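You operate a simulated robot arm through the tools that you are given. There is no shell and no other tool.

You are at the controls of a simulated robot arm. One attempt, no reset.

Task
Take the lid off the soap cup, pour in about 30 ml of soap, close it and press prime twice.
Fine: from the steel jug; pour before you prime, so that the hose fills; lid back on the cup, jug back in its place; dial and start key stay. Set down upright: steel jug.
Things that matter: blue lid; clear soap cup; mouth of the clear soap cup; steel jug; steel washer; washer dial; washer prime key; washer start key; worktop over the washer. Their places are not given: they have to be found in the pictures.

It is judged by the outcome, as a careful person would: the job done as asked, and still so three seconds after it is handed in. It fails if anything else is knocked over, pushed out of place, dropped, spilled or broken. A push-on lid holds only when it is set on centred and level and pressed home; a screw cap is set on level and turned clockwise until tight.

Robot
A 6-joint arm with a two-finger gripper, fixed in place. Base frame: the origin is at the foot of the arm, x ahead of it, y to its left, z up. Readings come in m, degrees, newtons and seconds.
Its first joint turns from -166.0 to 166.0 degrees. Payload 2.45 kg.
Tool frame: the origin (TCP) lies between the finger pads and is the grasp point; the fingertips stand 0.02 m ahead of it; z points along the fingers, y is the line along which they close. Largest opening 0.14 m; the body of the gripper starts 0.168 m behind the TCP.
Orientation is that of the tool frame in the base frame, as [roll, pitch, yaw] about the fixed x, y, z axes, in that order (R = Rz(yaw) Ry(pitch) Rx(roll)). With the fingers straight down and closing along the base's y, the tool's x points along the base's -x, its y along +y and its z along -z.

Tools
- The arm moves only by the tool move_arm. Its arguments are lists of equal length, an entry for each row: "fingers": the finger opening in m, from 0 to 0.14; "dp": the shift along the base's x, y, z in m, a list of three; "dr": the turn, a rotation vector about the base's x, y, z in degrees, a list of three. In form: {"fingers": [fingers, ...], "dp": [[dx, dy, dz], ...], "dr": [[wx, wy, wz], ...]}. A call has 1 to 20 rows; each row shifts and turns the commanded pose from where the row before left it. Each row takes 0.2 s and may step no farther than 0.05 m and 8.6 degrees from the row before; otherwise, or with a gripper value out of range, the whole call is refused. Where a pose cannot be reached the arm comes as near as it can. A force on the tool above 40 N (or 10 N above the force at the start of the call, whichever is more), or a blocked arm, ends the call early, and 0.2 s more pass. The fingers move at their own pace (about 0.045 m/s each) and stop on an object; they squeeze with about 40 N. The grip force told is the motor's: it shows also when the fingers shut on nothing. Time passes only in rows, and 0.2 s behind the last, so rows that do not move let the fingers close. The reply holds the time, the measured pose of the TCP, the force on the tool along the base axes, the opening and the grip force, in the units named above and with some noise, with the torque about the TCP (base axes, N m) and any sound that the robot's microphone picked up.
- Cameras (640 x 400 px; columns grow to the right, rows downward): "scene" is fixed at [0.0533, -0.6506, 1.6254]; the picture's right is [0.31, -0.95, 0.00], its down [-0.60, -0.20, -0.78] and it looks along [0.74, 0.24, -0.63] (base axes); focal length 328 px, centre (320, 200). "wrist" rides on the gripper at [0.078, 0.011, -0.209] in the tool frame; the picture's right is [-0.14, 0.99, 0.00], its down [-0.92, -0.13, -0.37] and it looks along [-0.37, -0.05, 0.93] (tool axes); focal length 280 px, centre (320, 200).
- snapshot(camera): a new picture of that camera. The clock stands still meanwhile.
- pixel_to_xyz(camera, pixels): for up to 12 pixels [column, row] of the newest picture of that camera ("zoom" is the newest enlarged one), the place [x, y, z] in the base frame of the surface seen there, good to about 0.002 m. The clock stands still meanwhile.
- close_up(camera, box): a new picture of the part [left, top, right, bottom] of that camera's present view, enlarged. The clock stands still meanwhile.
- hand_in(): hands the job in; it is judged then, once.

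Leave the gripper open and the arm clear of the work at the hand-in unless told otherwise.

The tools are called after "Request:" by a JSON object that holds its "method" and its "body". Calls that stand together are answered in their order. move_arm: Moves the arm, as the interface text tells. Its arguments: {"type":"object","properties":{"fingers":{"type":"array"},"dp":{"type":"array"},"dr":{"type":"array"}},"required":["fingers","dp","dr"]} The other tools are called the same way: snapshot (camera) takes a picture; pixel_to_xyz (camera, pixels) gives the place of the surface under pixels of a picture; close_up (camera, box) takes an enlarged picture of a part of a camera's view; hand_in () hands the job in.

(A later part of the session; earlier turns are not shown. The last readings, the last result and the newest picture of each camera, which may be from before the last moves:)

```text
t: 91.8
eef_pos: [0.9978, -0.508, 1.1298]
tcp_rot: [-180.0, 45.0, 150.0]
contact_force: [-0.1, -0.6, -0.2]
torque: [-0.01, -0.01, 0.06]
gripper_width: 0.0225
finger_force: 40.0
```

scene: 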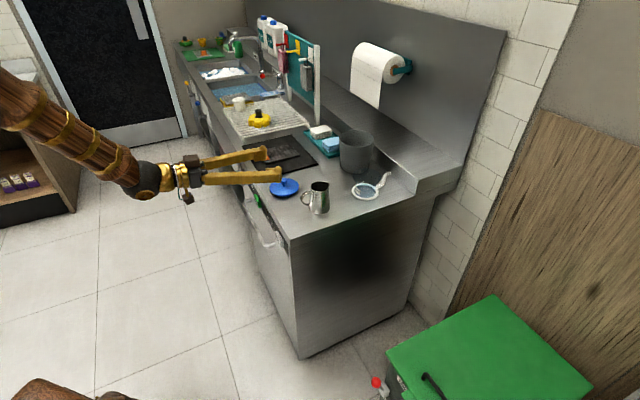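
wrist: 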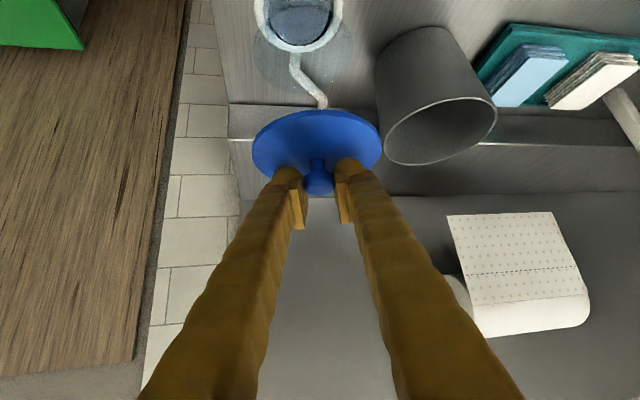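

My readings put me ≈1.6 mm/2.5 mm off in x/y compared with the original lid position. Verify by measuring the lid edges and knob in the wrist view.

Request:
{"method": "close_up", "body": {"camera": "wrist", "box": [236, 80, 396, 205]}}

Request:
{"method": "pixel_to_xyz", "body": {"camera": "zoom", "pixels": [[60, 235], [62, 225], [66, 250], [570, 205], [572, 215], [565, 225], [316, 340], [320, 360], [330, 330], [300, 330], [330, 110], [310, 225]]}}

```text
3.20 times, centred on (316, 142) of wrist
```

zoom: 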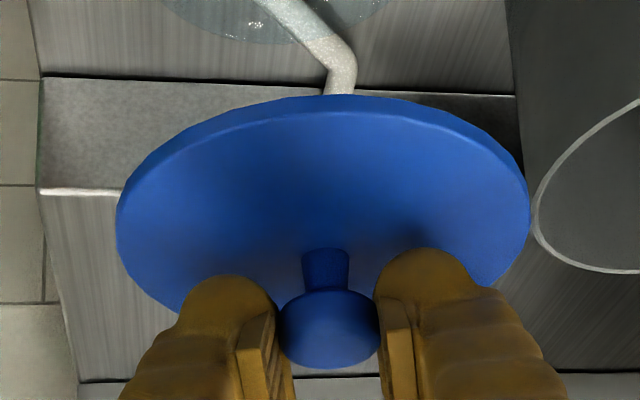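

```text
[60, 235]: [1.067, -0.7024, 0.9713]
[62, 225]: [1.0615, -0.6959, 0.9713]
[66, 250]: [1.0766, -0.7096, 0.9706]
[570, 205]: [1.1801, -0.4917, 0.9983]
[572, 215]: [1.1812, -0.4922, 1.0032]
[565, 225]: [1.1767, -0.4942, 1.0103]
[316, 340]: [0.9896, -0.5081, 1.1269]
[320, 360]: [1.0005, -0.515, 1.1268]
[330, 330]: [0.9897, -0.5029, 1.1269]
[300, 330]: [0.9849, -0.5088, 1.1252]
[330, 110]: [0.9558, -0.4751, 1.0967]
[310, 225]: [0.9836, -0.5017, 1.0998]
```

Request:
{"method": "pixel_to_xyz", "body": {"camera": "zoom", "pixels": [[120, 225], [119, 235], [524, 195], [525, 205], [330, 345], [330, 360], [330, 310], [285, 330], [376, 330], [150, 290], [480, 275], [325, 270]]}}

```text
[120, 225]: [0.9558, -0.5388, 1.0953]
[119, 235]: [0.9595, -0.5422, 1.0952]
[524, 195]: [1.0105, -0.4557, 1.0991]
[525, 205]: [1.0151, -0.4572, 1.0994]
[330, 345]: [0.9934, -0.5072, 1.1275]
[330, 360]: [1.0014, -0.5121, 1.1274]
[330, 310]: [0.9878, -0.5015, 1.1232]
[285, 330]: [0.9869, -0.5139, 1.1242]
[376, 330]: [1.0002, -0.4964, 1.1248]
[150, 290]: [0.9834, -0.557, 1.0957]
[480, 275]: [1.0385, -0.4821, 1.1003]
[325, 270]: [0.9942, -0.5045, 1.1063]
```

The knob is ≈1.8 mm off toward +y_t, and the lid seems tilted a bit (left edge 1.095, right 1.099). Measure more points to fit its plane.

Request:
{"method": "pixel_to_xyz", "body": {"camera": "zoom", "pixels": [[140, 240], [180, 200], [220, 160], [180, 260], [240, 220], [280, 140], [340, 140], [400, 150], [450, 180], [490, 210], [470, 250], [420, 210]]}}

Request:
{"method": "close_up", "body": {"camera": "scene", "box": [340, 125, 404, 165]}}

```text
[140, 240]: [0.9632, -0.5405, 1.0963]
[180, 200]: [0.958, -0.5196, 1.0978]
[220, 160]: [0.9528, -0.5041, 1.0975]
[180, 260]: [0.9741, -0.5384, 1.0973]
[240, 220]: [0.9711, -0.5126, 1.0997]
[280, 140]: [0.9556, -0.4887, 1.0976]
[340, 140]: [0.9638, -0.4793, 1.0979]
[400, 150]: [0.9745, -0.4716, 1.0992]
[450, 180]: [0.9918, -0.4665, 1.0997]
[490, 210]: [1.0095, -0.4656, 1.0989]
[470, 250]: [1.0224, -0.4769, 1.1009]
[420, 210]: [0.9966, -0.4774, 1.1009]
```

```text
10.00 times, centred on (372, 145) of scene
```

zoom: 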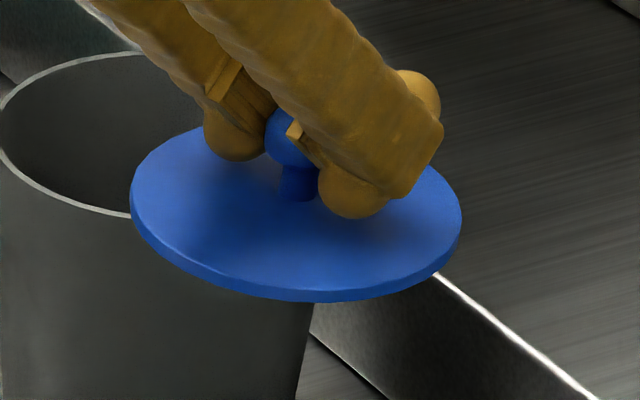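

Cross-check the lid's levelness with the fixed scene camera.

Request:
{"method": "pixel_to_xyz", "body": {"camera": "zoom", "pixels": [[145, 200], [160, 225], [200, 255], [250, 275], [310, 280], [370, 275], [420, 255], [445, 225], [450, 200], [180, 160], [240, 230], [340, 245]]}}

```text
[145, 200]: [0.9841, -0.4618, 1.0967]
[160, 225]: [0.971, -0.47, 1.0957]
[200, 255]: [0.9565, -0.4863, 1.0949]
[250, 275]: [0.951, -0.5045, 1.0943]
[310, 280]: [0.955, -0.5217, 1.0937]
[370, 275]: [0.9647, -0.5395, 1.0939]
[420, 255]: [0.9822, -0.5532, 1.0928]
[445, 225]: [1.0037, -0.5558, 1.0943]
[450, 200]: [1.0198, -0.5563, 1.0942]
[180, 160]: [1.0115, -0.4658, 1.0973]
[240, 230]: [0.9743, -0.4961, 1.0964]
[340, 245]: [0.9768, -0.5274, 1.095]
```

Both cameras agree: the lid is tilted ≈2.3° (its −y_t side low). I'll correct by rotating the tool −2.3° about (0.866,-0.5,0), and shift ≈2 mm toward the original lid position, then re-measure.

Request:
{"method": "move_arm", "body": {"fingers": [0.0, 0.0, 0.0], "dp": [[-0.0007, -0.0007, 0], [-0.0007, -0.0007, 0], [0, 0, 0]], "dr": [[-1.0, 0.575, 0], [-1.0, 0.575, 0], [0, 0, 0]]}}

Request:
{"method": "close_up", "body": {"camera": "scene", "box": [340, 125, 404, 165]}}

Request:
{"method": "pixel_to_xyz", "body": {"camera": "zoom", "pixels": [[145, 200], [160, 225], [200, 255], [250, 275], [310, 280], [370, 275], [420, 255], [445, 225], [450, 200], [180, 160], [240, 230], [340, 245]]}}

Request:
{"method": "close_up", "body": {"camera": "wrist", "box": [236, 80, 396, 205]}}

Request:
{"method": "pixel_to_xyz", "body": {"camera": "zoom", "pixels": [[125, 230], [520, 205], [330, 345], [330, 360], [330, 310], [285, 330], [376, 330], [150, 280], [480, 265], [330, 120], [240, 220], [420, 210]]}}

```text
t: 92.6
eef_pos: [0.9959, -0.5096, 1.131]
tcp_rot: [-176.8, 44.9, 152.3]
contact_force: [-0.2, -0.2, 0.0]
torque: [0.02, 0.01, 0.0]
gripper_width: 0.0226
finger_force: 40.5
```

```text
10.00 times, centred on (372, 145) of scene
```

zoom: 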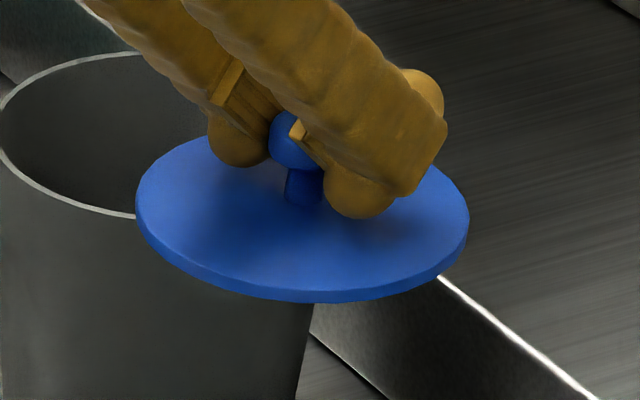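

```text
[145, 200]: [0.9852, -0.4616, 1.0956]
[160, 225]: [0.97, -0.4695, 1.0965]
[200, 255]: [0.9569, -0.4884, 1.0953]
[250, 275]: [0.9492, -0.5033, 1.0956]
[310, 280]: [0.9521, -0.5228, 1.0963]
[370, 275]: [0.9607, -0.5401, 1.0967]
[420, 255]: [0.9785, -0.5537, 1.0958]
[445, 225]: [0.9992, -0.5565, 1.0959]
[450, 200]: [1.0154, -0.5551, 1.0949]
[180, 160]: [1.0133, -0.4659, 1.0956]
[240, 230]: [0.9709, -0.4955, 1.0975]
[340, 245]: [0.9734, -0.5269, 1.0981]
```

```text
3.20 times, centred on (316, 142) of wrist
```

zoom: 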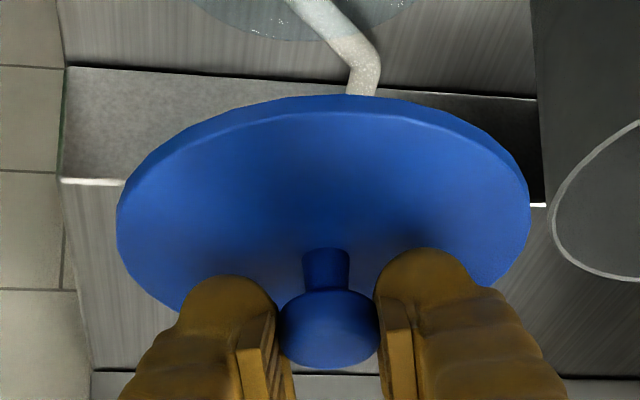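

```text
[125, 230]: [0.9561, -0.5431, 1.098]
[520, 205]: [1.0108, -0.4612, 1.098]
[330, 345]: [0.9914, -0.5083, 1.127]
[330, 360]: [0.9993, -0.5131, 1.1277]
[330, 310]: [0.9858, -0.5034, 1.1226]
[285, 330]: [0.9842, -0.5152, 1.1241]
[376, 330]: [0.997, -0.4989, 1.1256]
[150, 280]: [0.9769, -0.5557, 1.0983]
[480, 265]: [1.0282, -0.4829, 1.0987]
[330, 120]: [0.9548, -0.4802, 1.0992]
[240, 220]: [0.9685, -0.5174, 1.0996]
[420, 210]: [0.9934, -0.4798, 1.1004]
```

Now level within ±1 mm on both cameras, and the knob is within ≈1 mm of its original line. Lower 10 cm to hover just above the cup's rim.

Request:
{"method": "move_arm", "body": {"fingers": [0.0, 0.0, 0.0, 0.0, 0.0, 0.0, 0.0, 0.0], "dp": [[0, 0, -0.01], [0, 0, -0.015], [0, 0, -0.018], [0, 0, -0.018], [0, 0, -0.017], [0, 0, -0.012], [0, 0, -0.008], [0, 0, 0]], "dr": [[0, 0, 0], [0, 0, 0], [0, 0, 0], [0, 0, 0], [0, 0, 0], [0, 0, 0], [0, 0, 0], [0, 0, 0]]}}

Request:
{"method": "close_up", "body": {"camera": "scene", "box": [338, 155, 402, 195]}}

Request:
{"method": "pixel_to_xyz", "body": {"camera": "zoom", "pixels": [[160, 175], [180, 210], [240, 230], [300, 240], [360, 235], [420, 215], [450, 190], [455, 160], [200, 130], [430, 130], [270, 190], [230, 170]]}}

Request:
{"method": "close_up", "body": {"camera": "wrist", "box": [220, 40, 420, 165]}}

```text
t: 94.4
eef_pos: [0.9957, -0.5097, 1.0326]
tcp_rot: [-176.8, 45.1, 152.3]
contact_force: [0.1, 0.1, 0.0]
torque: [0.01, 0.03, -0.02]
gripper_width: 0.0227
finger_force: 40.1
```

```text
10.00 times, centred on (370, 175) of scene
```

zoom: 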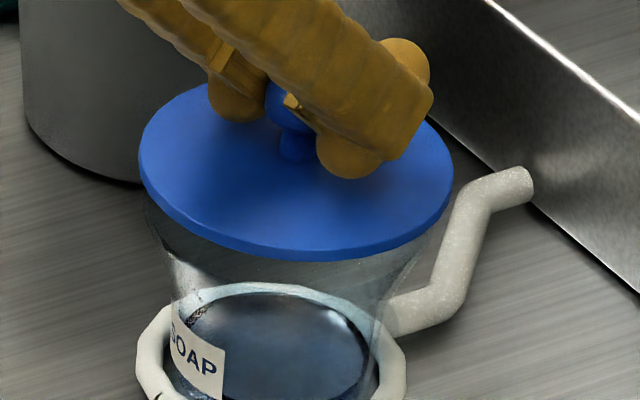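

```text
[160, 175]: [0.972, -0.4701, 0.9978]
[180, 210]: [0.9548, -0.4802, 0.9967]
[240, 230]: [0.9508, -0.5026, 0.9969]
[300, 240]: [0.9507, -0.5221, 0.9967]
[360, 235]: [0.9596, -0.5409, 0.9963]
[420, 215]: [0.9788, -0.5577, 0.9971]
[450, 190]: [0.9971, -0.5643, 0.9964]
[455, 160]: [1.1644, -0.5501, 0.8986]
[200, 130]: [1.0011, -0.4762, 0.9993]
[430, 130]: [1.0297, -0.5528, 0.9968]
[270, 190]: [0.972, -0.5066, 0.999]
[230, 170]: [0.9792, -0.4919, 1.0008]
```

```text
3.20 times, centred on (320, 102) of wrist
```

zoom: 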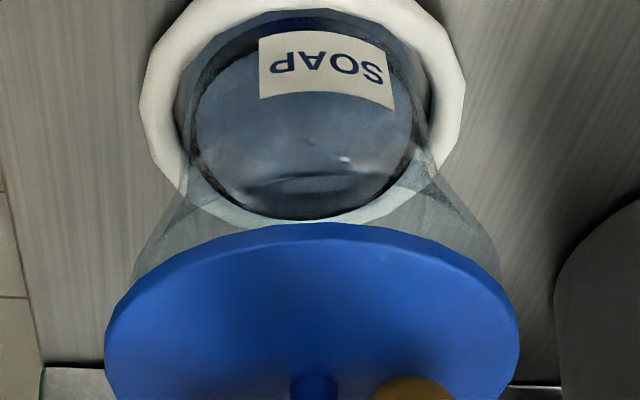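

Hovering ~2 cm above seat. Compare lid edges with the glass rim on both sides at higher zoom.

Request:
{"method": "close_up", "body": {"camera": "scene", "box": [346, 168, 378, 188]}}

Request:
{"method": "close_up", "body": {"camera": "scene", "box": [362, 168, 394, 188]}}

```text
16.00 times, centred on (362, 178) of scene
```

zoom: 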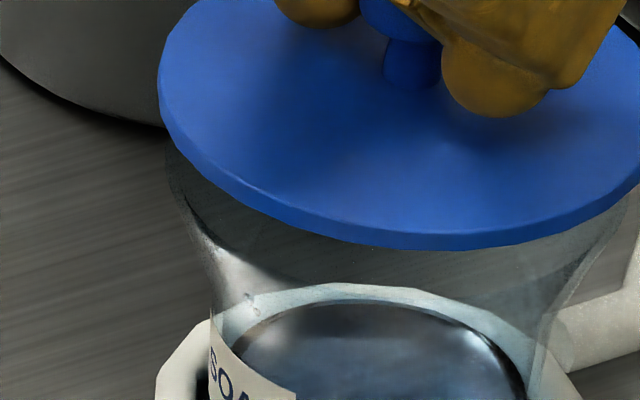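

```text
16.00 times, centred on (378, 178) of scene
```

zoom: 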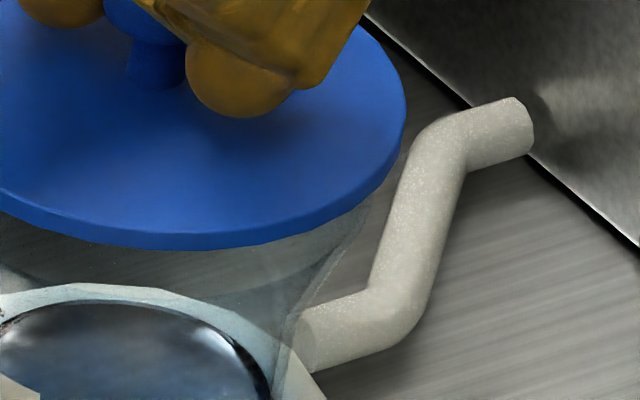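

Lid is centred within ≈1 mm; apply a small correction (+1.3, +0.2 mm) and lower 1.2 cm, watching the force.

Request:
{"method": "move_arm", "body": {"fingers": [0.0, 0.0, 0.0, 0.0, 0.0, 0.0], "dp": [[0.0013, 0.0002, -0.002], [0, 0, -0.003], [0, 0, -0.003], [0, 0, -0.002], [0, 0, -0.001], [0, 0, 0]], "dr": [[0, 0, 0], [0, 0, 0], [0, 0, 0], [0, 0, 0], [0, 0, 0], [0, 0, 0]]}}

Request:
{"method": "close_up", "body": {"camera": "scene", "box": [338, 155, 402, 195]}}

```text
t: 95.8
eef_pos: [0.9974, -0.5115, 1.0211]
tcp_rot: [-176.7, 45.0, 152.4]
contact_force: [-0.3, -0.2, -0.5]
torque: [-0.01, -0.01, 0.02]
gripper_width: 0.0224
finger_force: 40.1
```

```text
10.00 times, centred on (370, 175) of scene
```

zoom: 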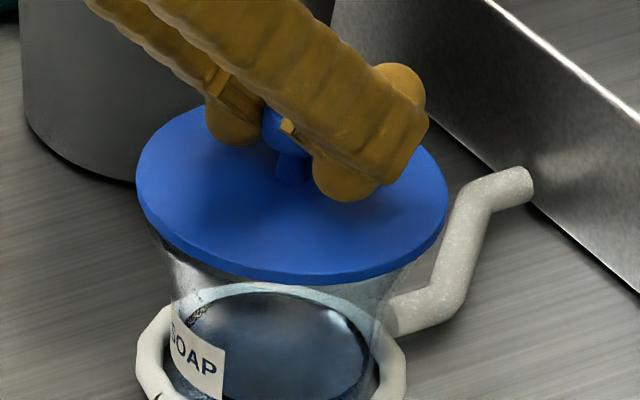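

No contact yet, well centred (136…447). Continue in 1.5 mm steps.

Request:
{"method": "move_arm", "body": {"fingers": [0.0, 0.0, 0.0], "dp": [[0, 0, -0.0015], [0, 0, -0.0015], [0, 0, 0]], "dr": [[0, 0, 0], [0, 0, 0], [0, 0, 0]]}}

Request:
{"method": "move_arm", "body": {"fingers": [0.0, 0.0], "dp": [[0, 0, -0.0015], [0, 0, 0]], "dr": [[0, 0, 0], [0, 0, 0]]}}

```text
t: 96.6
eef_pos: [0.9981, -0.5104, 1.0192]
tcp_rot: [-176.8, 45.1, 152.3]
contact_force: [0.2, -0.1, -0.4]
torque: [-0.01, 0.0, 0.01]
gripper_width: 0.0225
finger_force: 40.3
```

```text
t: 97.2
eef_pos: [0.9981, -0.5109, 1.0169]
tcp_rot: [-176.8, 45.0, 152.2]
contact_force: [-0.7, 0.0, 0.5]
torque: [0.05, 0.01, 0.02]
gripper_width: 0.0227
finger_force: 40.5
```

Still free at z≈1.017. Next millimetres.

Request:
{"method": "move_arm", "body": {"fingers": [0.0, 0.0], "dp": [[0, 0, -0.001], [0, 0, 0]], "dr": [[0, 0, 0], [0, 0, 0]]}}

Request:
{"method": "move_arm", "body": {"fingers": [0.0, 0.0], "dp": [[0, 0, -0.001], [0, 0, 0]], "dr": [[0, 0, 0], [0, 0, 0]]}}

Request:
{"method": "close_up", "body": {"camera": "scene", "box": [338, 155, 402, 195]}}

```text
t: 97.8
eef_pos: [0.9985, -0.5095, 1.0158]
tcp_rot: [-176.8, 45.1, 152.3]
contact_force: [0.4, 0.3, 5.2]
torque: [-0.29, 0.09, -0.01]
gripper_width: 0.0221
finger_force: 40.3
```

```text
t: 98.4
eef_pos: [0.9977, -0.51, 1.0153]
tcp_rot: [-176.8, 45.1, 152.3]
contact_force: [2.8, 0.6, 11.3]
torque: [-0.4, -0.04, 0.04]
gripper_width: 0.0224
finger_force: 40.2
```

```text
10.00 times, centred on (370, 175) of scene
```

zoom: 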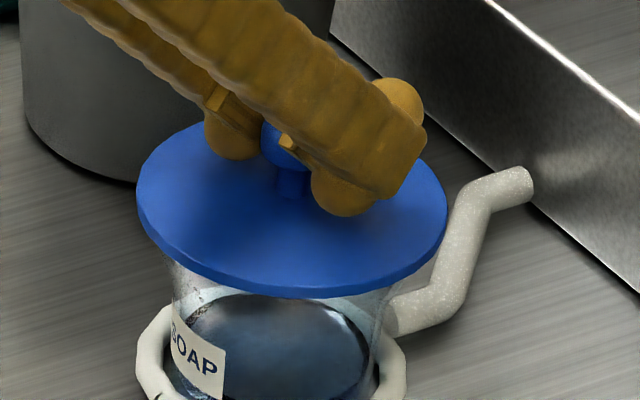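

Contact began at z≈1.0155 (11 N, off-centre toward −y). Check levelness and height of the lid now.

Request:
{"method": "pixel_to_xyz", "body": {"camera": "zoom", "pixels": [[150, 195], [160, 220], [200, 250], [250, 268], [300, 276], [350, 270], [400, 252], [430, 225], [440, 200], [180, 160], [240, 230], [340, 245]]}}

Request:
{"method": "close_up", "body": {"camera": "wrist", "box": [236, 80, 396, 205]}}

Request:
{"method": "pixel_to_xyz", "body": {"camera": "zoom", "pixels": [[125, 230], [520, 205], [330, 345], [330, 360], [330, 310], [285, 330], [376, 330], [150, 280], [480, 265], [330, 120], [240, 220], [420, 210]]}}

```text
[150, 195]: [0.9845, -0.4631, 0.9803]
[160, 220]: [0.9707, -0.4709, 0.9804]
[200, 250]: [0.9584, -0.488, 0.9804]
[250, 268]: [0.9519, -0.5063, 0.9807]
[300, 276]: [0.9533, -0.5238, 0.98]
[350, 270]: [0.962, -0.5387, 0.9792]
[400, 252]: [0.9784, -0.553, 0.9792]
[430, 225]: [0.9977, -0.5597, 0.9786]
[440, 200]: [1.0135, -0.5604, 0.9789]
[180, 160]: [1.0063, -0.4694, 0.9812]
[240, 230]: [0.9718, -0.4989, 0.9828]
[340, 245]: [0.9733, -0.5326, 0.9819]
```

```text
3.20 times, centred on (316, 142) of wrist
```

zoom: 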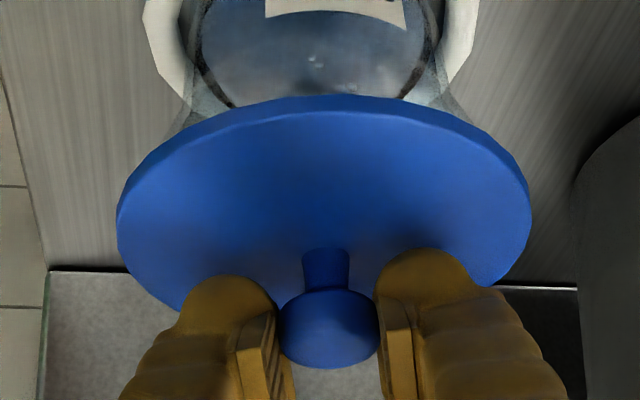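

```text
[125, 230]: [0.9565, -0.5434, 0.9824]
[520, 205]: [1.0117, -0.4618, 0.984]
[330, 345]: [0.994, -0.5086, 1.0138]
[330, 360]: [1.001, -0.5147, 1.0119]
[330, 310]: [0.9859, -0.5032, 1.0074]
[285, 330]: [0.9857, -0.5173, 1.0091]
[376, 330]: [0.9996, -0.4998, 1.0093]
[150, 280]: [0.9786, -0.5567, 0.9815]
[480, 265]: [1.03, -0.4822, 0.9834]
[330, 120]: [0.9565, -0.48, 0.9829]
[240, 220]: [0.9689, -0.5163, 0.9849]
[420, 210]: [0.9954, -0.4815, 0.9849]
```

The lid is nearly seated, +y_t side ≈1.5 mm higher. Rotate −1° about (0.866,-0.5,0) to level it, then press down gently.

Request:
{"method": "move_arm", "body": {"fingers": [0.0, 0.0, 0.0], "dp": [[0, 0, 0], [0, 0, 0], [0, 0, 0]], "dr": [[-0.5, 0.29, 0], [-0.45, 0.26, 0], [0, 0, 0]]}}

Request:
{"method": "move_arm", "body": {"fingers": [0.0, 0.0], "dp": [[0, 0, -0.001], [0, 0, 0]], "dr": [[0, 0, 0], [0, 0, 0]]}}

```text
t: 99.2
eef_pos: [0.9968, -0.5104, 1.0159]
tcp_rot: [-175.2, 44.9, 153.4]
contact_force: [1.9, 3.8, 15.0]
torque: [-0.06, -0.02, 0.04]
gripper_width: 0.0222
finger_force: 40.2
```

```text
t: 99.8
eef_pos: [0.9976, -0.5102, 1.0154]
tcp_rot: [-175.2, 45.1, 153.5]
contact_force: [-0.3, 1.7, 23.5]
torque: [-0.1, 0.04, -0.03]
gripper_width: 0.0223
finger_force: 40.4
```

Force is now centred (torque ≈0). Press on: another 1 mm.

Request:
{"method": "move_arm", "body": {"fingers": [0.0, 0.0], "dp": [[0, 0, -0.001], [0, 0, 0]], "dr": [[0, 0, 0], [0, 0, 0]]}}

Request:
{"method": "close_up", "body": {"camera": "scene", "box": [338, 155, 402, 195]}}

Request:
{"method": "pixel_to_xyz", "body": {"camera": "zoom", "pixels": [[150, 195], [160, 220], [200, 250], [250, 268], [300, 276], [350, 270], [400, 252], [430, 225], [440, 200], [180, 160], [240, 230], [340, 245]]}}

```text
t: 100.4
eef_pos: [0.9967, -0.5106, 1.0147]
tcp_rot: [-175.3, 45.1, 153.4]
contact_force: [3.7, -3.0, 37.2]
torque: [-0.25, 0.02, -0.02]
gripper_width: 0.0224
finger_force: 40.0
```

```text
10.00 times, centred on (370, 175) of scene
```

zoom: 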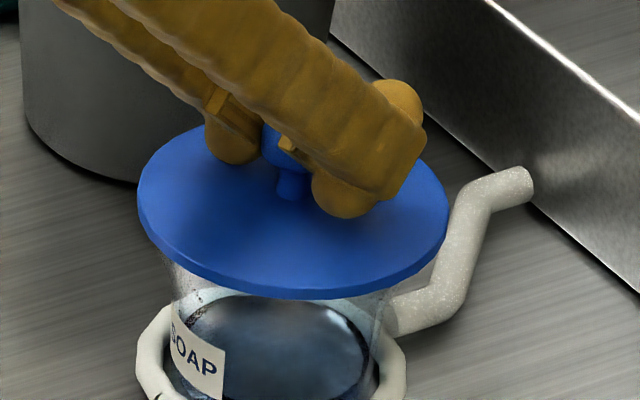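

```text
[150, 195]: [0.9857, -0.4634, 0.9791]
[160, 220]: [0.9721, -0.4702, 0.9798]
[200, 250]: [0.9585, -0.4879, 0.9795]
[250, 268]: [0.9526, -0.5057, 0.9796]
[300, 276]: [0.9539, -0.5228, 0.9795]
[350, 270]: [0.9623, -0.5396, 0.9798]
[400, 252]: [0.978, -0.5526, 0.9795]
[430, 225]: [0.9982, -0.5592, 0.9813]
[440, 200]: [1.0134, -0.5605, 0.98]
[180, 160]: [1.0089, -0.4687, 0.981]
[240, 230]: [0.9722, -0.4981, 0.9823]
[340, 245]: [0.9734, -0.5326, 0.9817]
```

The lid is level all around (z≈0.9797) under 37 N. Ease off the pressure, then open the fingers.

Request:
{"method": "move_arm", "body": {"fingers": [0.0, 0.0, 0.0, 0.03, 0.045, 0.06, 0.06], "dp": [[0, 0, 0.0012], [0, 0, 0.0012], [0, 0, 0], [0, 0, 0], [0, 0, 0], [0, 0, 0], [0, 0, 0]], "dr": [[0, 0, 0], [0, 0, 0], [0, 0, 0], [0, 0, 0], [0, 0, 0], [0, 0, 0], [0, 0, 0]]}}

Request:
{"method": "close_up", "body": {"camera": "scene", "box": [338, 155, 402, 195]}}

Request:
{"method": "pixel_to_xyz", "body": {"camera": "zoom", "pixels": [[150, 195], [160, 220], [200, 250], [250, 268], [300, 276], [350, 270], [400, 252], [430, 225], [440, 200], [180, 160], [240, 230], [340, 245]]}}

Request:
{"method": "close_up", "body": {"camera": "wrist", "box": [236, 80, 396, 205]}}

```text
t: 102.0
eef_pos: [0.9963, -0.5101, 1.0148]
tcp_rot: [-175.3, 44.8, 153.4]
contact_force: [0.8, -0.3, 0.8]
torque: [0.03, -0.02, -0.02]
gripper_width: 0.0603
finger_force: 0.1
```

```text
10.00 times, centred on (370, 175) of scene
```

zoom: 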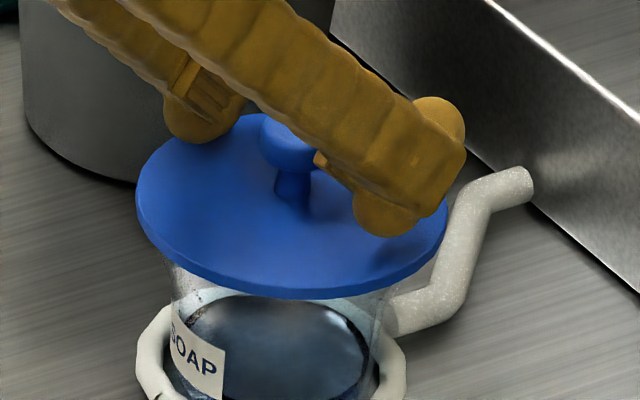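

```text
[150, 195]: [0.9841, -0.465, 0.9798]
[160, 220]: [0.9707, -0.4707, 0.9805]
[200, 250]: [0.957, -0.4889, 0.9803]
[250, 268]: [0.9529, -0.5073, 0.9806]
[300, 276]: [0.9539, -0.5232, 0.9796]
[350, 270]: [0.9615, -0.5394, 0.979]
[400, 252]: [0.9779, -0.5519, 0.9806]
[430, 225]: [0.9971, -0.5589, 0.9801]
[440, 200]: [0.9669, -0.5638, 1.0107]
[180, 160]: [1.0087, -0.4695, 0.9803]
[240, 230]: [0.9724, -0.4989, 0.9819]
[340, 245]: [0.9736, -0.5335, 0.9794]
```

```text
3.20 times, centred on (316, 142) of wrist
```

zoom: 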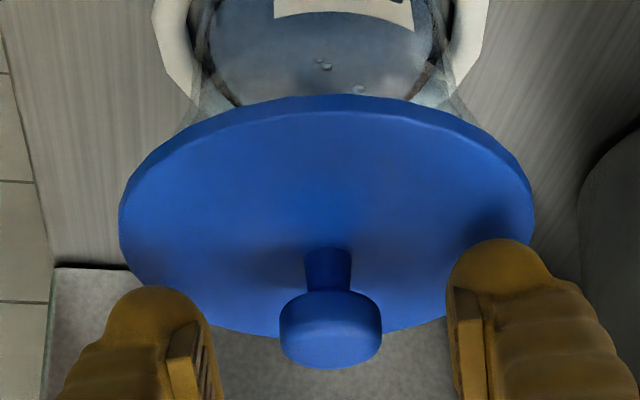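

The lid sits level at its original height. Back off along the tool axis to the same viewpoint used before the removal and restore the tool roll, to compare heights.

Request:
{"method": "move_arm", "body": {"fingers": [0.06, 0.07, 0.08, 0.08, 0.08, 0.08, 0.08, 0.08], "dp": [[-0.0061, 0.0035, 0.0071], [-0.0092, 0.0053, 0.0106], [-0.0122, 0.0071, 0.0141], [-0.0153, 0.0088, 0.0177], [-0.0153, 0.0088, 0.0177], [-0.0122, 0.0071, 0.0141], [-0.0031, 0.0018, 0.0035], [0, 0, 0]], "dr": [[0, 0, 0], [0, 0, 0], [0, 0, 0], [0, 0, 0], [0.98, -0.567, 0], [0.98, -0.567, 0], [0.99, -0.566, 0], [0, 0, 0]]}}

Request:
{"method": "close_up", "body": {"camera": "wrist", "box": [256, 60, 384, 180]}}

Request:
{"method": "pixel_to_xyz", "body": {"camera": "zoom", "pixels": [[327, 335], [295, 325], [360, 325], [327, 310], [327, 355], [322, 288], [178, 260], [462, 240], [320, 175], [250, 340], [420, 310], [320, 250]]}}

```text
t: 103.8
eef_pos: [0.9233, -0.4678, 1.0988]
tcp_rot: [179.9, 45.2, 149.9]
contact_force: [-0.4, 0.1, 0.2]
torque: [0.0, 0.02, -0.02]
gripper_width: 0.0799
finger_force: 0.0
```

```text
3.33 times, centred on (320, 120) of wrist
```

zoom: 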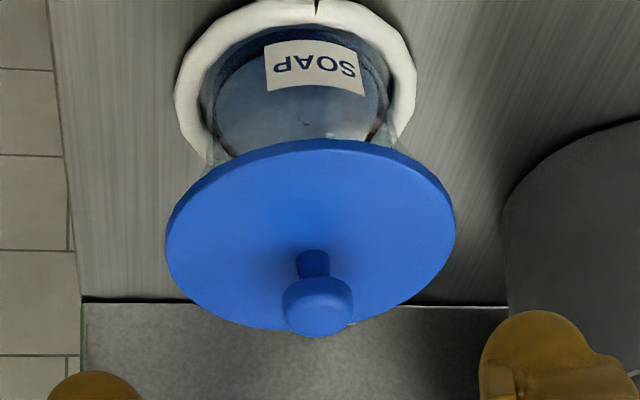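

```text
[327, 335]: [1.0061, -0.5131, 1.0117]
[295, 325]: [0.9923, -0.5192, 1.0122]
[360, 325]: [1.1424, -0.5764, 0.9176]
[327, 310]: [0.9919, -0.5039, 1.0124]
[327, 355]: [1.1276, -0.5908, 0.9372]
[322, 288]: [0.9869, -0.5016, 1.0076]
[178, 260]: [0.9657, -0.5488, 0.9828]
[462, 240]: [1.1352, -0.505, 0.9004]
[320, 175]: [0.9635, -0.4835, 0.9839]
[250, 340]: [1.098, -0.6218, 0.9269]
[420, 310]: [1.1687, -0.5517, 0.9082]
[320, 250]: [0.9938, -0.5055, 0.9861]
```

Knob top 1.012, as originally. Check a few more lid points for levelness from here.

Request:
{"method": "pixel_to_xyz", "body": {"camera": "zoom", "pixels": [[445, 220], [440, 250], [380, 305], [230, 310], [180, 230], [310, 152], [250, 160], [390, 165], [200, 200], [420, 200], [313, 320], [313, 300]]}}

```text
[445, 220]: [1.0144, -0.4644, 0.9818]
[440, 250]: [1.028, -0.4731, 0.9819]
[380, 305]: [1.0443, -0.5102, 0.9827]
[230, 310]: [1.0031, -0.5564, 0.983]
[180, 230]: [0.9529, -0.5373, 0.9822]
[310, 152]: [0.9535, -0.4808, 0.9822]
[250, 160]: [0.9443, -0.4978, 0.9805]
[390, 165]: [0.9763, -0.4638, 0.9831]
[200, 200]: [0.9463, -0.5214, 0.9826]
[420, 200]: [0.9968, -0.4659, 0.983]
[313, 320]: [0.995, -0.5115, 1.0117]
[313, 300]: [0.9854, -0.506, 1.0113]
```

The lid is level and at its original height (0.982–0.983) — seated. Now for the prime key: close the fingers and move, 45° tilted, azimuth −45°, to in front of the panel at (0.697,-0.209), staying high.

Request:
{"method": "move_arm", "body": {"fingers": [0.08, 0.06, 0.04, 0.02, 0.0, 0.0, 0.0, 0.0, 0.0, 0.0, 0.0, 0.0], "dp": [[-0.01, 0.006, 0.012], [-0.015, 0.012, 0.012], [-0.025, 0.028, 0], [-0.025, 0.03, 0], [-0.025, 0.03, 0], [-0.025, 0.03, 0], [-0.025, 0.03, 0], [-0.025, 0.03, 0], [-0.022, 0.028, 0], [-0.018, 0.022, 0], [-0.0118, 0.0132, 0], [0, 0, 0]], "dr": [[0, 0, 0], [0, 0, 0], [0, 0, 0], [0, 0, -5], [0, 0, -5], [0, 0, -5], [0, 0, 0], [0, 0, 0], [0, 0, 0], [0, 0, 0], [0, 0, 0], [0, 0, 0]]}}

Request:
{"method": "snapshot", "body": {"camera": "wrist"}}

Request:
{"method": "snapshot", "body": {"camera": "scene"}}

```text
t: 106.4
eef_pos: [0.6985, -0.2079, 1.1238]
tcp_rot: [-179.9, 45.0, 135.0]
contact_force: [-0.2, 0.0, -0.8]
torque: [0.04, -0.03, -0.03]
gripper_width: 0.0
finger_force: 29.4
```

```text
taken
```

wrist: 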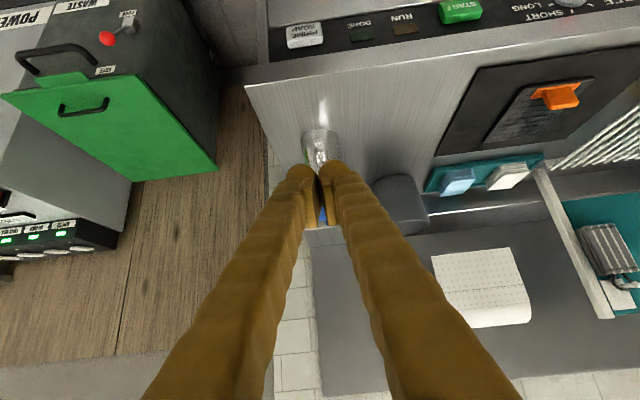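

```text
taken
```

scene: 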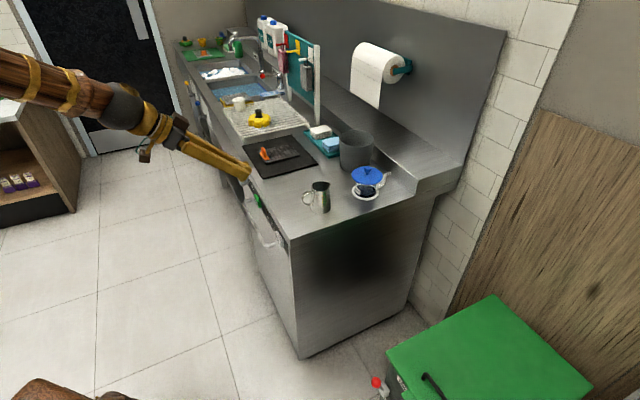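

I see the prime key at wrist (305,35). Zoom and measure it.

Request:
{"method": "close_up", "body": {"camera": "wrist", "box": [270, 5, 350, 65]}}

Request:
{"method": "pixel_to_xyz", "body": {"camera": "zoom", "pixels": [[160, 170], [270, 160], [210, 230], [150, 230], [270, 225], [210, 170], [210, 260], [180, 200], [250, 200]]}}

```text
6.67 times, centred on (310, 35) of wrist
```

zoom: 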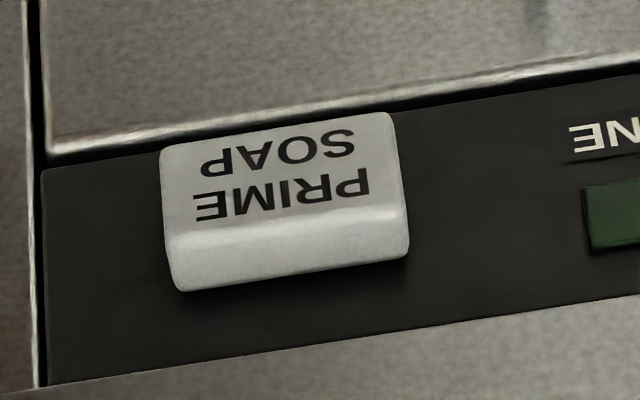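

```text
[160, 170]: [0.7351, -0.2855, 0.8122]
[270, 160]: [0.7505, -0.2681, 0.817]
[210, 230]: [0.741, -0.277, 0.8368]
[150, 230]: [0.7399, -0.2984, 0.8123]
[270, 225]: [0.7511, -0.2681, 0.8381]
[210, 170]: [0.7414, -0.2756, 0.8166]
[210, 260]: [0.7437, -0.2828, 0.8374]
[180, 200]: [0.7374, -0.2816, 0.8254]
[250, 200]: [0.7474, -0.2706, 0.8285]
```

Request:
{"method": "pixel_to_xyz", "body": {"camera": "zoom", "pixels": [[280, 180], [385, 150], [390, 190], [280, 135], [175, 160], [175, 210], [395, 230], [330, 170], [230, 180], [480, 180], [100, 200], [600, 220]]}}

```text
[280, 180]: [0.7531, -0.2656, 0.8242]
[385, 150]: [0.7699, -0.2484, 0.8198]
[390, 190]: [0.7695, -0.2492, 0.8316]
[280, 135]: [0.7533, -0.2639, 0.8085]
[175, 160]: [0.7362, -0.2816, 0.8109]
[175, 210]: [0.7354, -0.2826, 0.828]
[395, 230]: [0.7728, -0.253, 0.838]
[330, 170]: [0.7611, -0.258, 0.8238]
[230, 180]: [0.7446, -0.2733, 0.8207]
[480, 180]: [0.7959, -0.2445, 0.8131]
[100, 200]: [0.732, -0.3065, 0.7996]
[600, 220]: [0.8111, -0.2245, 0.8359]
```

Key centre ≈ s-line (0.753,-0.2655), z≈0.821; the face protrudes ≈14 mm. Descend straight down in front of it to z≈0.823.

Request:
{"method": "move_arm", "body": {"fingers": [0.0, 0.0, 0.0, 0.0, 0.0, 0.0, 0.0, 0.0, 0.0, 0.0], "dp": [[-0.001, -0.001, -0.02], [-0.001, -0.001, -0.035], [0, 0, -0.04], [0, 0, -0.04], [0, 0, -0.04], [0, 0, -0.04], [0, 0, -0.04], [0, 0, -0.03], [0, 0, -0.016], [0, 0, 0]], "dr": [[0, 0, 0], [0, 0, 0], [0, 0, 0], [0, 0, 0], [0, 0, 0], [0, 0, 0], [0, 0, 0], [0, 0, 0], [0, 0, 0], [0, 0, 0]]}}

Request:
{"method": "close_up", "body": {"camera": "scene", "box": [210, 170, 306, 260]}}

Request:
{"method": "snapshot", "body": {"camera": "wrist"}}

```text
t: 108.6
eef_pos: [0.6957, -0.2111, 0.8222]
tcp_rot: [179.9, 45.1, 135.0]
contact_force: [-0.4, -0.5, -0.1]
torque: [-0.02, 0.02, -0.02]
gripper_width: 0.0
finger_force: 29.2
```

```text
4.44 times, centred on (258, 215) of scene
```

zoom: 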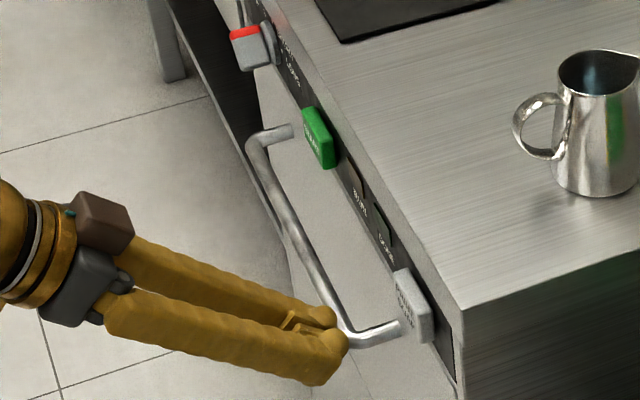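

```text
taken
```

wrist: 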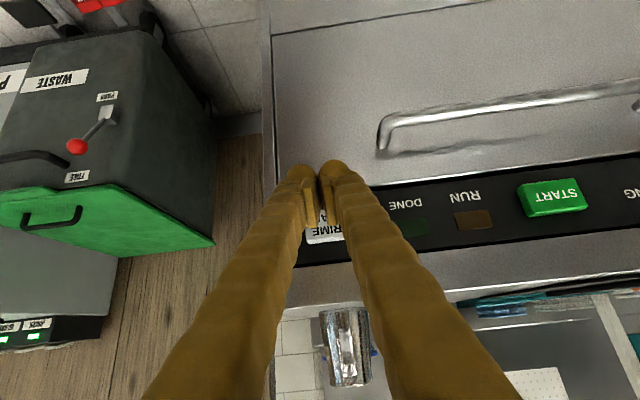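

In front of the key, reachable. Advance horizontally 4.2 cm toward it.

Request:
{"method": "move_arm", "body": {"fingers": [0.0, 0.0, 0.0, 0.0, 0.0], "dp": [[0.009, -0.0085, 0], [0.009, -0.0085, 0], [0.0075, -0.0075, 0], [0.005, -0.005, 0], [0, 0, 0]], "dr": [[0, 0, 0], [0, 0, 0], [0, 0, 0], [0, 0, 0], [0, 0, 0]]}}

Request:
{"method": "close_up", "body": {"camera": "scene", "box": [240, 195, 304, 250]}}

Request:
{"method": "close_up", "body": {"camera": "wrist", "box": [250, 140, 400, 250]}}

```text
t: 109.8
eef_pos: [0.7255, -0.2409, 0.8216]
tcp_rot: [179.8, 45.2, 134.9]
contact_force: [1.8, 0.3, 0.3]
torque: [-0.01, 0.03, -0.01]
gripper_width: 0.0
finger_force: 29.3
```

```text
7.27 times, centred on (272, 222) of scene
```

zoom: 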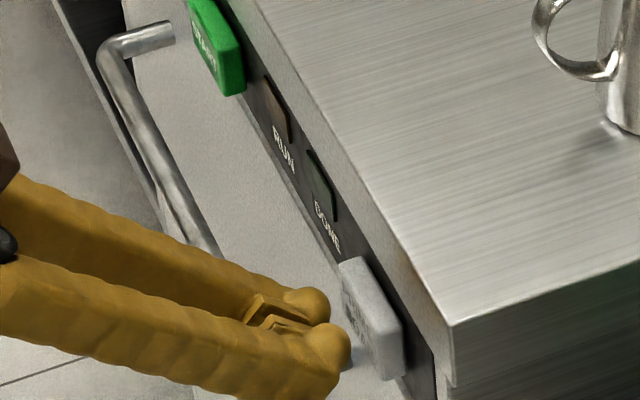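

```text
3.64 times, centred on (325, 195) of wrist
```

zoom: 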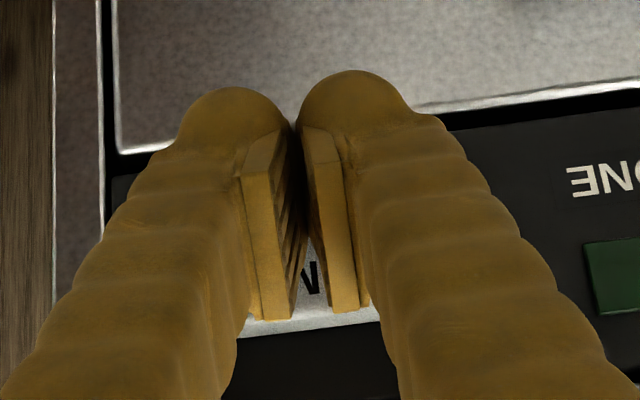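

Tips are ≈1–1.5 cm from the key. Raise 4 mm so that the tips meet the key's middle, then advance in small steps watching force and sound.

Request:
{"method": "move_arm", "body": {"fingers": [0.0, 0.0, 0.0, 0.0], "dp": [[0, 0, 0.004], [0.0021, -0.0021, 0], [0.0021, -0.0021, 0], [0, 0, 0]], "dr": [[0, 0, 0], [0, 0, 0], [0, 0, 0], [0, 0, 0]]}}

Request:
{"method": "move_arm", "body": {"fingers": [0.0, 0.0], "dp": [[0.0014, -0.0014, 0], [0, 0, 0]], "dr": [[0, 0, 0], [0, 0, 0]]}}

Request:
{"method": "close_up", "body": {"camera": "scene", "box": [255, 205, 303, 250]}}

```text
t: 110.8
eef_pos: [0.7299, -0.2431, 0.8271]
tcp_rot: [180.0, 45.1, 134.9]
contact_force: [-0.3, -0.1, -0.6]
torque: [0.01, 0.02, -0.03]
gripper_width: 0.0001
finger_force: 29.3
```

```text
t: 111.4
eef_pos: [0.7299, -0.2458, 0.8272]
tcp_rot: [179.9, 45.1, 135.0]
contact_force: [-0.5, 0.0, -0.2]
torque: [-0.02, 0.0, -0.02]
gripper_width: 0.0
finger_force: 29.3
```

```text
8.89 times, centred on (279, 228) of scene
```

zoom: 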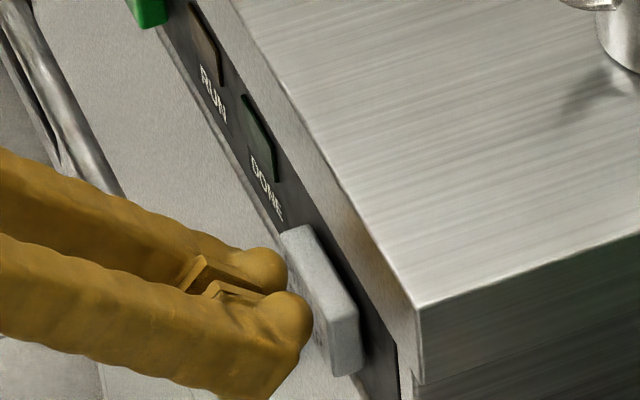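

Almost touching. Continue 1.5 mm at a time.

Request:
{"method": "move_arm", "body": {"fingers": [0.0, 0.0], "dp": [[0.0011, -0.0011, 0], [0, 0, 0]], "dr": [[0, 0, 0], [0, 0, 0]]}}

Request:
{"method": "move_arm", "body": {"fingers": [0.0, 0.0], "dp": [[0.0011, -0.0011, 0], [0, 0, 0]], "dr": [[0, 0, 0], [0, 0, 0]]}}

Request:
{"method": "move_arm", "body": {"fingers": [0.0, 0.0], "dp": [[0.0011, -0.0011, 0], [0, 0, 0]], "dr": [[0, 0, 0], [0, 0, 0]]}}

```text
t: 112.0
eef_pos: [0.7333, -0.2459, 0.8267]
tcp_rot: [180.0, 45.1, 135.1]
contact_force: [-0.1, 0.5, 0.3]
torque: [0.0, -0.02, -0.01]
gripper_width: 0.0
finger_force: 29.5
```

```text
t: 112.6
eef_pos: [0.7338, -0.2473, 0.8284]
tcp_rot: [179.9, 45.0, 134.9]
contact_force: [0.6, 0.2, 0.5]
torque: [-0.01, 0.0, -0.01]
gripper_width: 0.0001
finger_force: 29.1
```

```text
t: 113.2
eef_pos: [0.7351, -0.2486, 0.8278]
tcp_rot: [180.0, 45.2, 135.0]
contact_force: [-0.6, 0.6, 0.7]
torque: [0.0, 0.03, -0.02]
gripper_width: 0.0058
finger_force: 29.3
```

The opening reads 0.0058 — look at what is happening at the tips.

Request:
{"method": "close_up", "body": {"camera": "scene", "box": [255, 205, 303, 250]}}

Request:
{"method": "close_up", "body": {"camera": "wrist", "box": [250, 140, 400, 250]}}

```text
8.89 times, centred on (279, 228) of scene
```

zoom: 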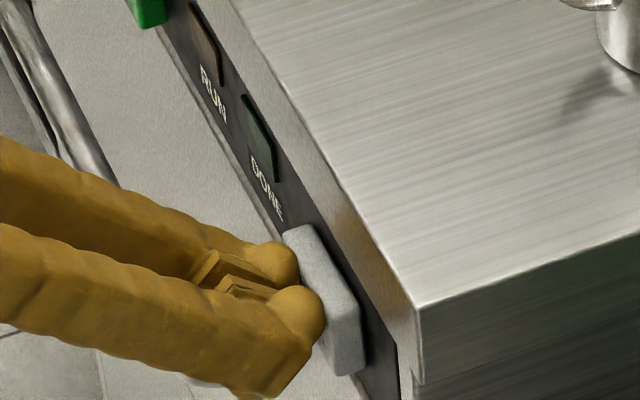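

```text
3.64 times, centred on (325, 195) of wrist
```

zoom: 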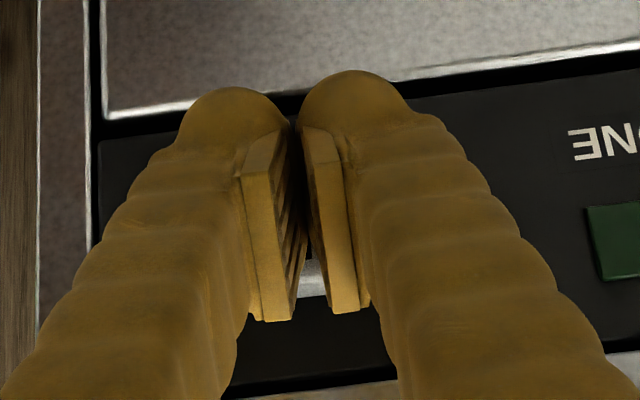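

Tips seem to be just touching. Continue pushing in small steps.

Request:
{"method": "move_arm", "body": {"fingers": [0.0, 0.0], "dp": [[0.0011, -0.0011, 0], [0, 0, 0]], "dr": [[0, 0, 0], [0, 0, 0]]}}

Request:
{"method": "move_arm", "body": {"fingers": [0.0, 0.0], "dp": [[0.0011, -0.0011, 0], [0, 0, 0]], "dr": [[0, 0, 0], [0, 0, 0]]}}

```text
t: 113.8
eef_pos: [0.7361, -0.2508, 0.8274]
tcp_rot: [-180.0, 45.0, 135.0]
contact_force: [-0.5, 1.5, 0.0]
torque: [-0.01, -0.03, -0.01]
gripper_width: 0.006
finger_force: 29.1
```

```text
t: 114.4
eef_pos: [0.7365, -0.2511, 0.8263]
tcp_rot: [-180.0, 45.2, 135.0]
contact_force: [-2.2, 1.0, 0.5]
torque: [-0.03, -0.03, -0.02]
gripper_width: 0.0061
finger_force: 29.3
heard: click
```

Heard a click: first press registered. Pull back ≈1 cm so that the key comes out.

Request:
{"method": "move_arm", "body": {"fingers": [0.0, 0.0, 0.0, 0.0], "dp": [[-0.0035, 0.0035, 0], [-0.0035, 0.0035, 0], [-0.001, 0.001, 0], [0, 0, 0]], "dr": [[0, 0, 0], [0, 0, 0], [0, 0, 0], [0, 0, 0]]}}

Request:
{"method": "close_up", "body": {"camera": "scene", "box": [255, 205, 303, 250]}}

Request:
{"method": "close_up", "body": {"camera": "scene", "box": [330, 150, 410, 205]}}

```text
t: 115.4
eef_pos: [0.7286, -0.2429, 0.8274]
tcp_rot: [-179.9, 45.1, 134.9]
contact_force: [-0.1, 0.4, 0.1]
torque: [0.02, 0.0, 0.0]
gripper_width: 0.0003
finger_force: 29.1
```

```text
8.89 times, centred on (279, 228) of scene
```

zoom: 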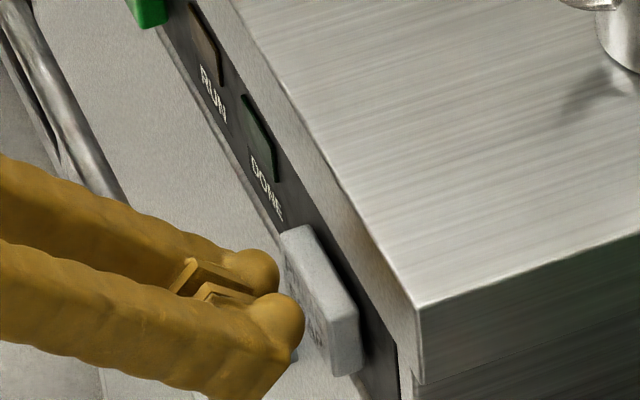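

```text
7.27 times, centred on (370, 178) of scene
```

zoom: 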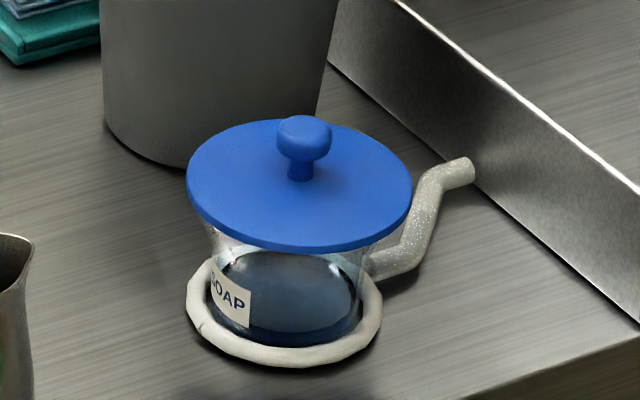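

The key is back out. Press a second time, the same way.

Request:
{"method": "move_arm", "body": {"fingers": [0.0, 0.0, 0.0, 0.0, 0.0], "dp": [[0.002, -0.002, 0], [0.002, -0.002, 0], [0.002, -0.002, 0], [0.001, -0.001, 0], [0, 0, 0]], "dr": [[0, 0, 0], [0, 0, 0], [0, 0, 0], [0, 0, 0], [0, 0, 0]]}}

Request:
{"method": "move_arm", "body": {"fingers": [0.0, 0.0], "dp": [[0.0009, -0.0009, 0], [0, 0, 0]], "dr": [[0, 0, 0], [0, 0, 0]]}}

```text
t: 116.6
eef_pos: [0.7336, -0.2498, 0.8279]
tcp_rot: [-180.0, 45.1, 135.1]
contact_force: [-1.0, 1.1, -0.1]
torque: [-0.02, 0.02, 0.02]
gripper_width: 0.0062
finger_force: 29.8
```

```text
t: 117.2
eef_pos: [0.7367, -0.25, 0.8275]
tcp_rot: [179.9, 45.1, 135.0]
contact_force: [-2.2, 1.7, -1.7]
torque: [0.03, -0.02, -0.05]
gripper_width: 0.006
finger_force: 29.3
heard: click
```

Second click heard. Retreat straight back, well clear of the panel.

Request:
{"method": "move_arm", "body": {"fingers": [0.0, 0.0, 0.0, 0.0, 0.0, 0.0, 0.0, 0.0], "dp": [[-0.0035, 0.0035, 0], [-0.007, 0.007, 0], [-0.01, 0.01, 0], [-0.015, 0.015, 0], [-0.02, 0.02, 0], [-0.02, 0.02, 0.01], [-0.01, 0.01, 0.03], [0, 0, 0]], "dr": [[0, 0, 0], [0, 0, 0], [0, 0, 0], [0, 0, 0], [0, 0, 0], [0, 0, 0], [0, 0, 0], [0, 0, 0]]}}

Request:
{"method": "close_up", "body": {"camera": "scene", "box": [240, 160, 320, 250]}}

Request:
{"method": "snapshot", "body": {"camera": "wrist"}}

```text
t: 119.0
eef_pos: [0.6507, -0.1644, 0.8683]
tcp_rot: [-180.0, 45.1, 135.0]
contact_force: [-0.4, -0.2, 0.1]
torque: [0.01, -0.01, 0.0]
gripper_width: 0.0
finger_force: 29.3
```

```text
4.44 times, centred on (280, 205) of scene
```

zoom: 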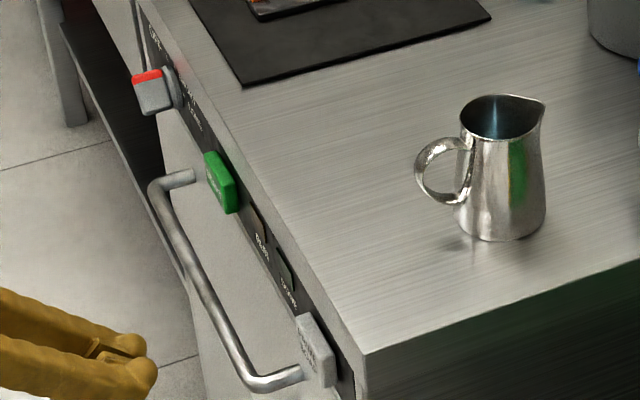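

```text
taken
```

wrist: 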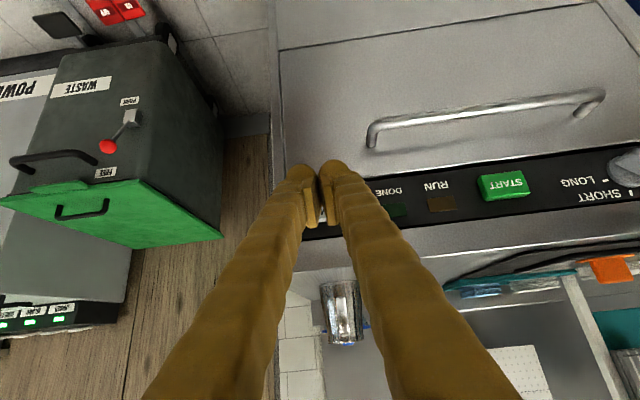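

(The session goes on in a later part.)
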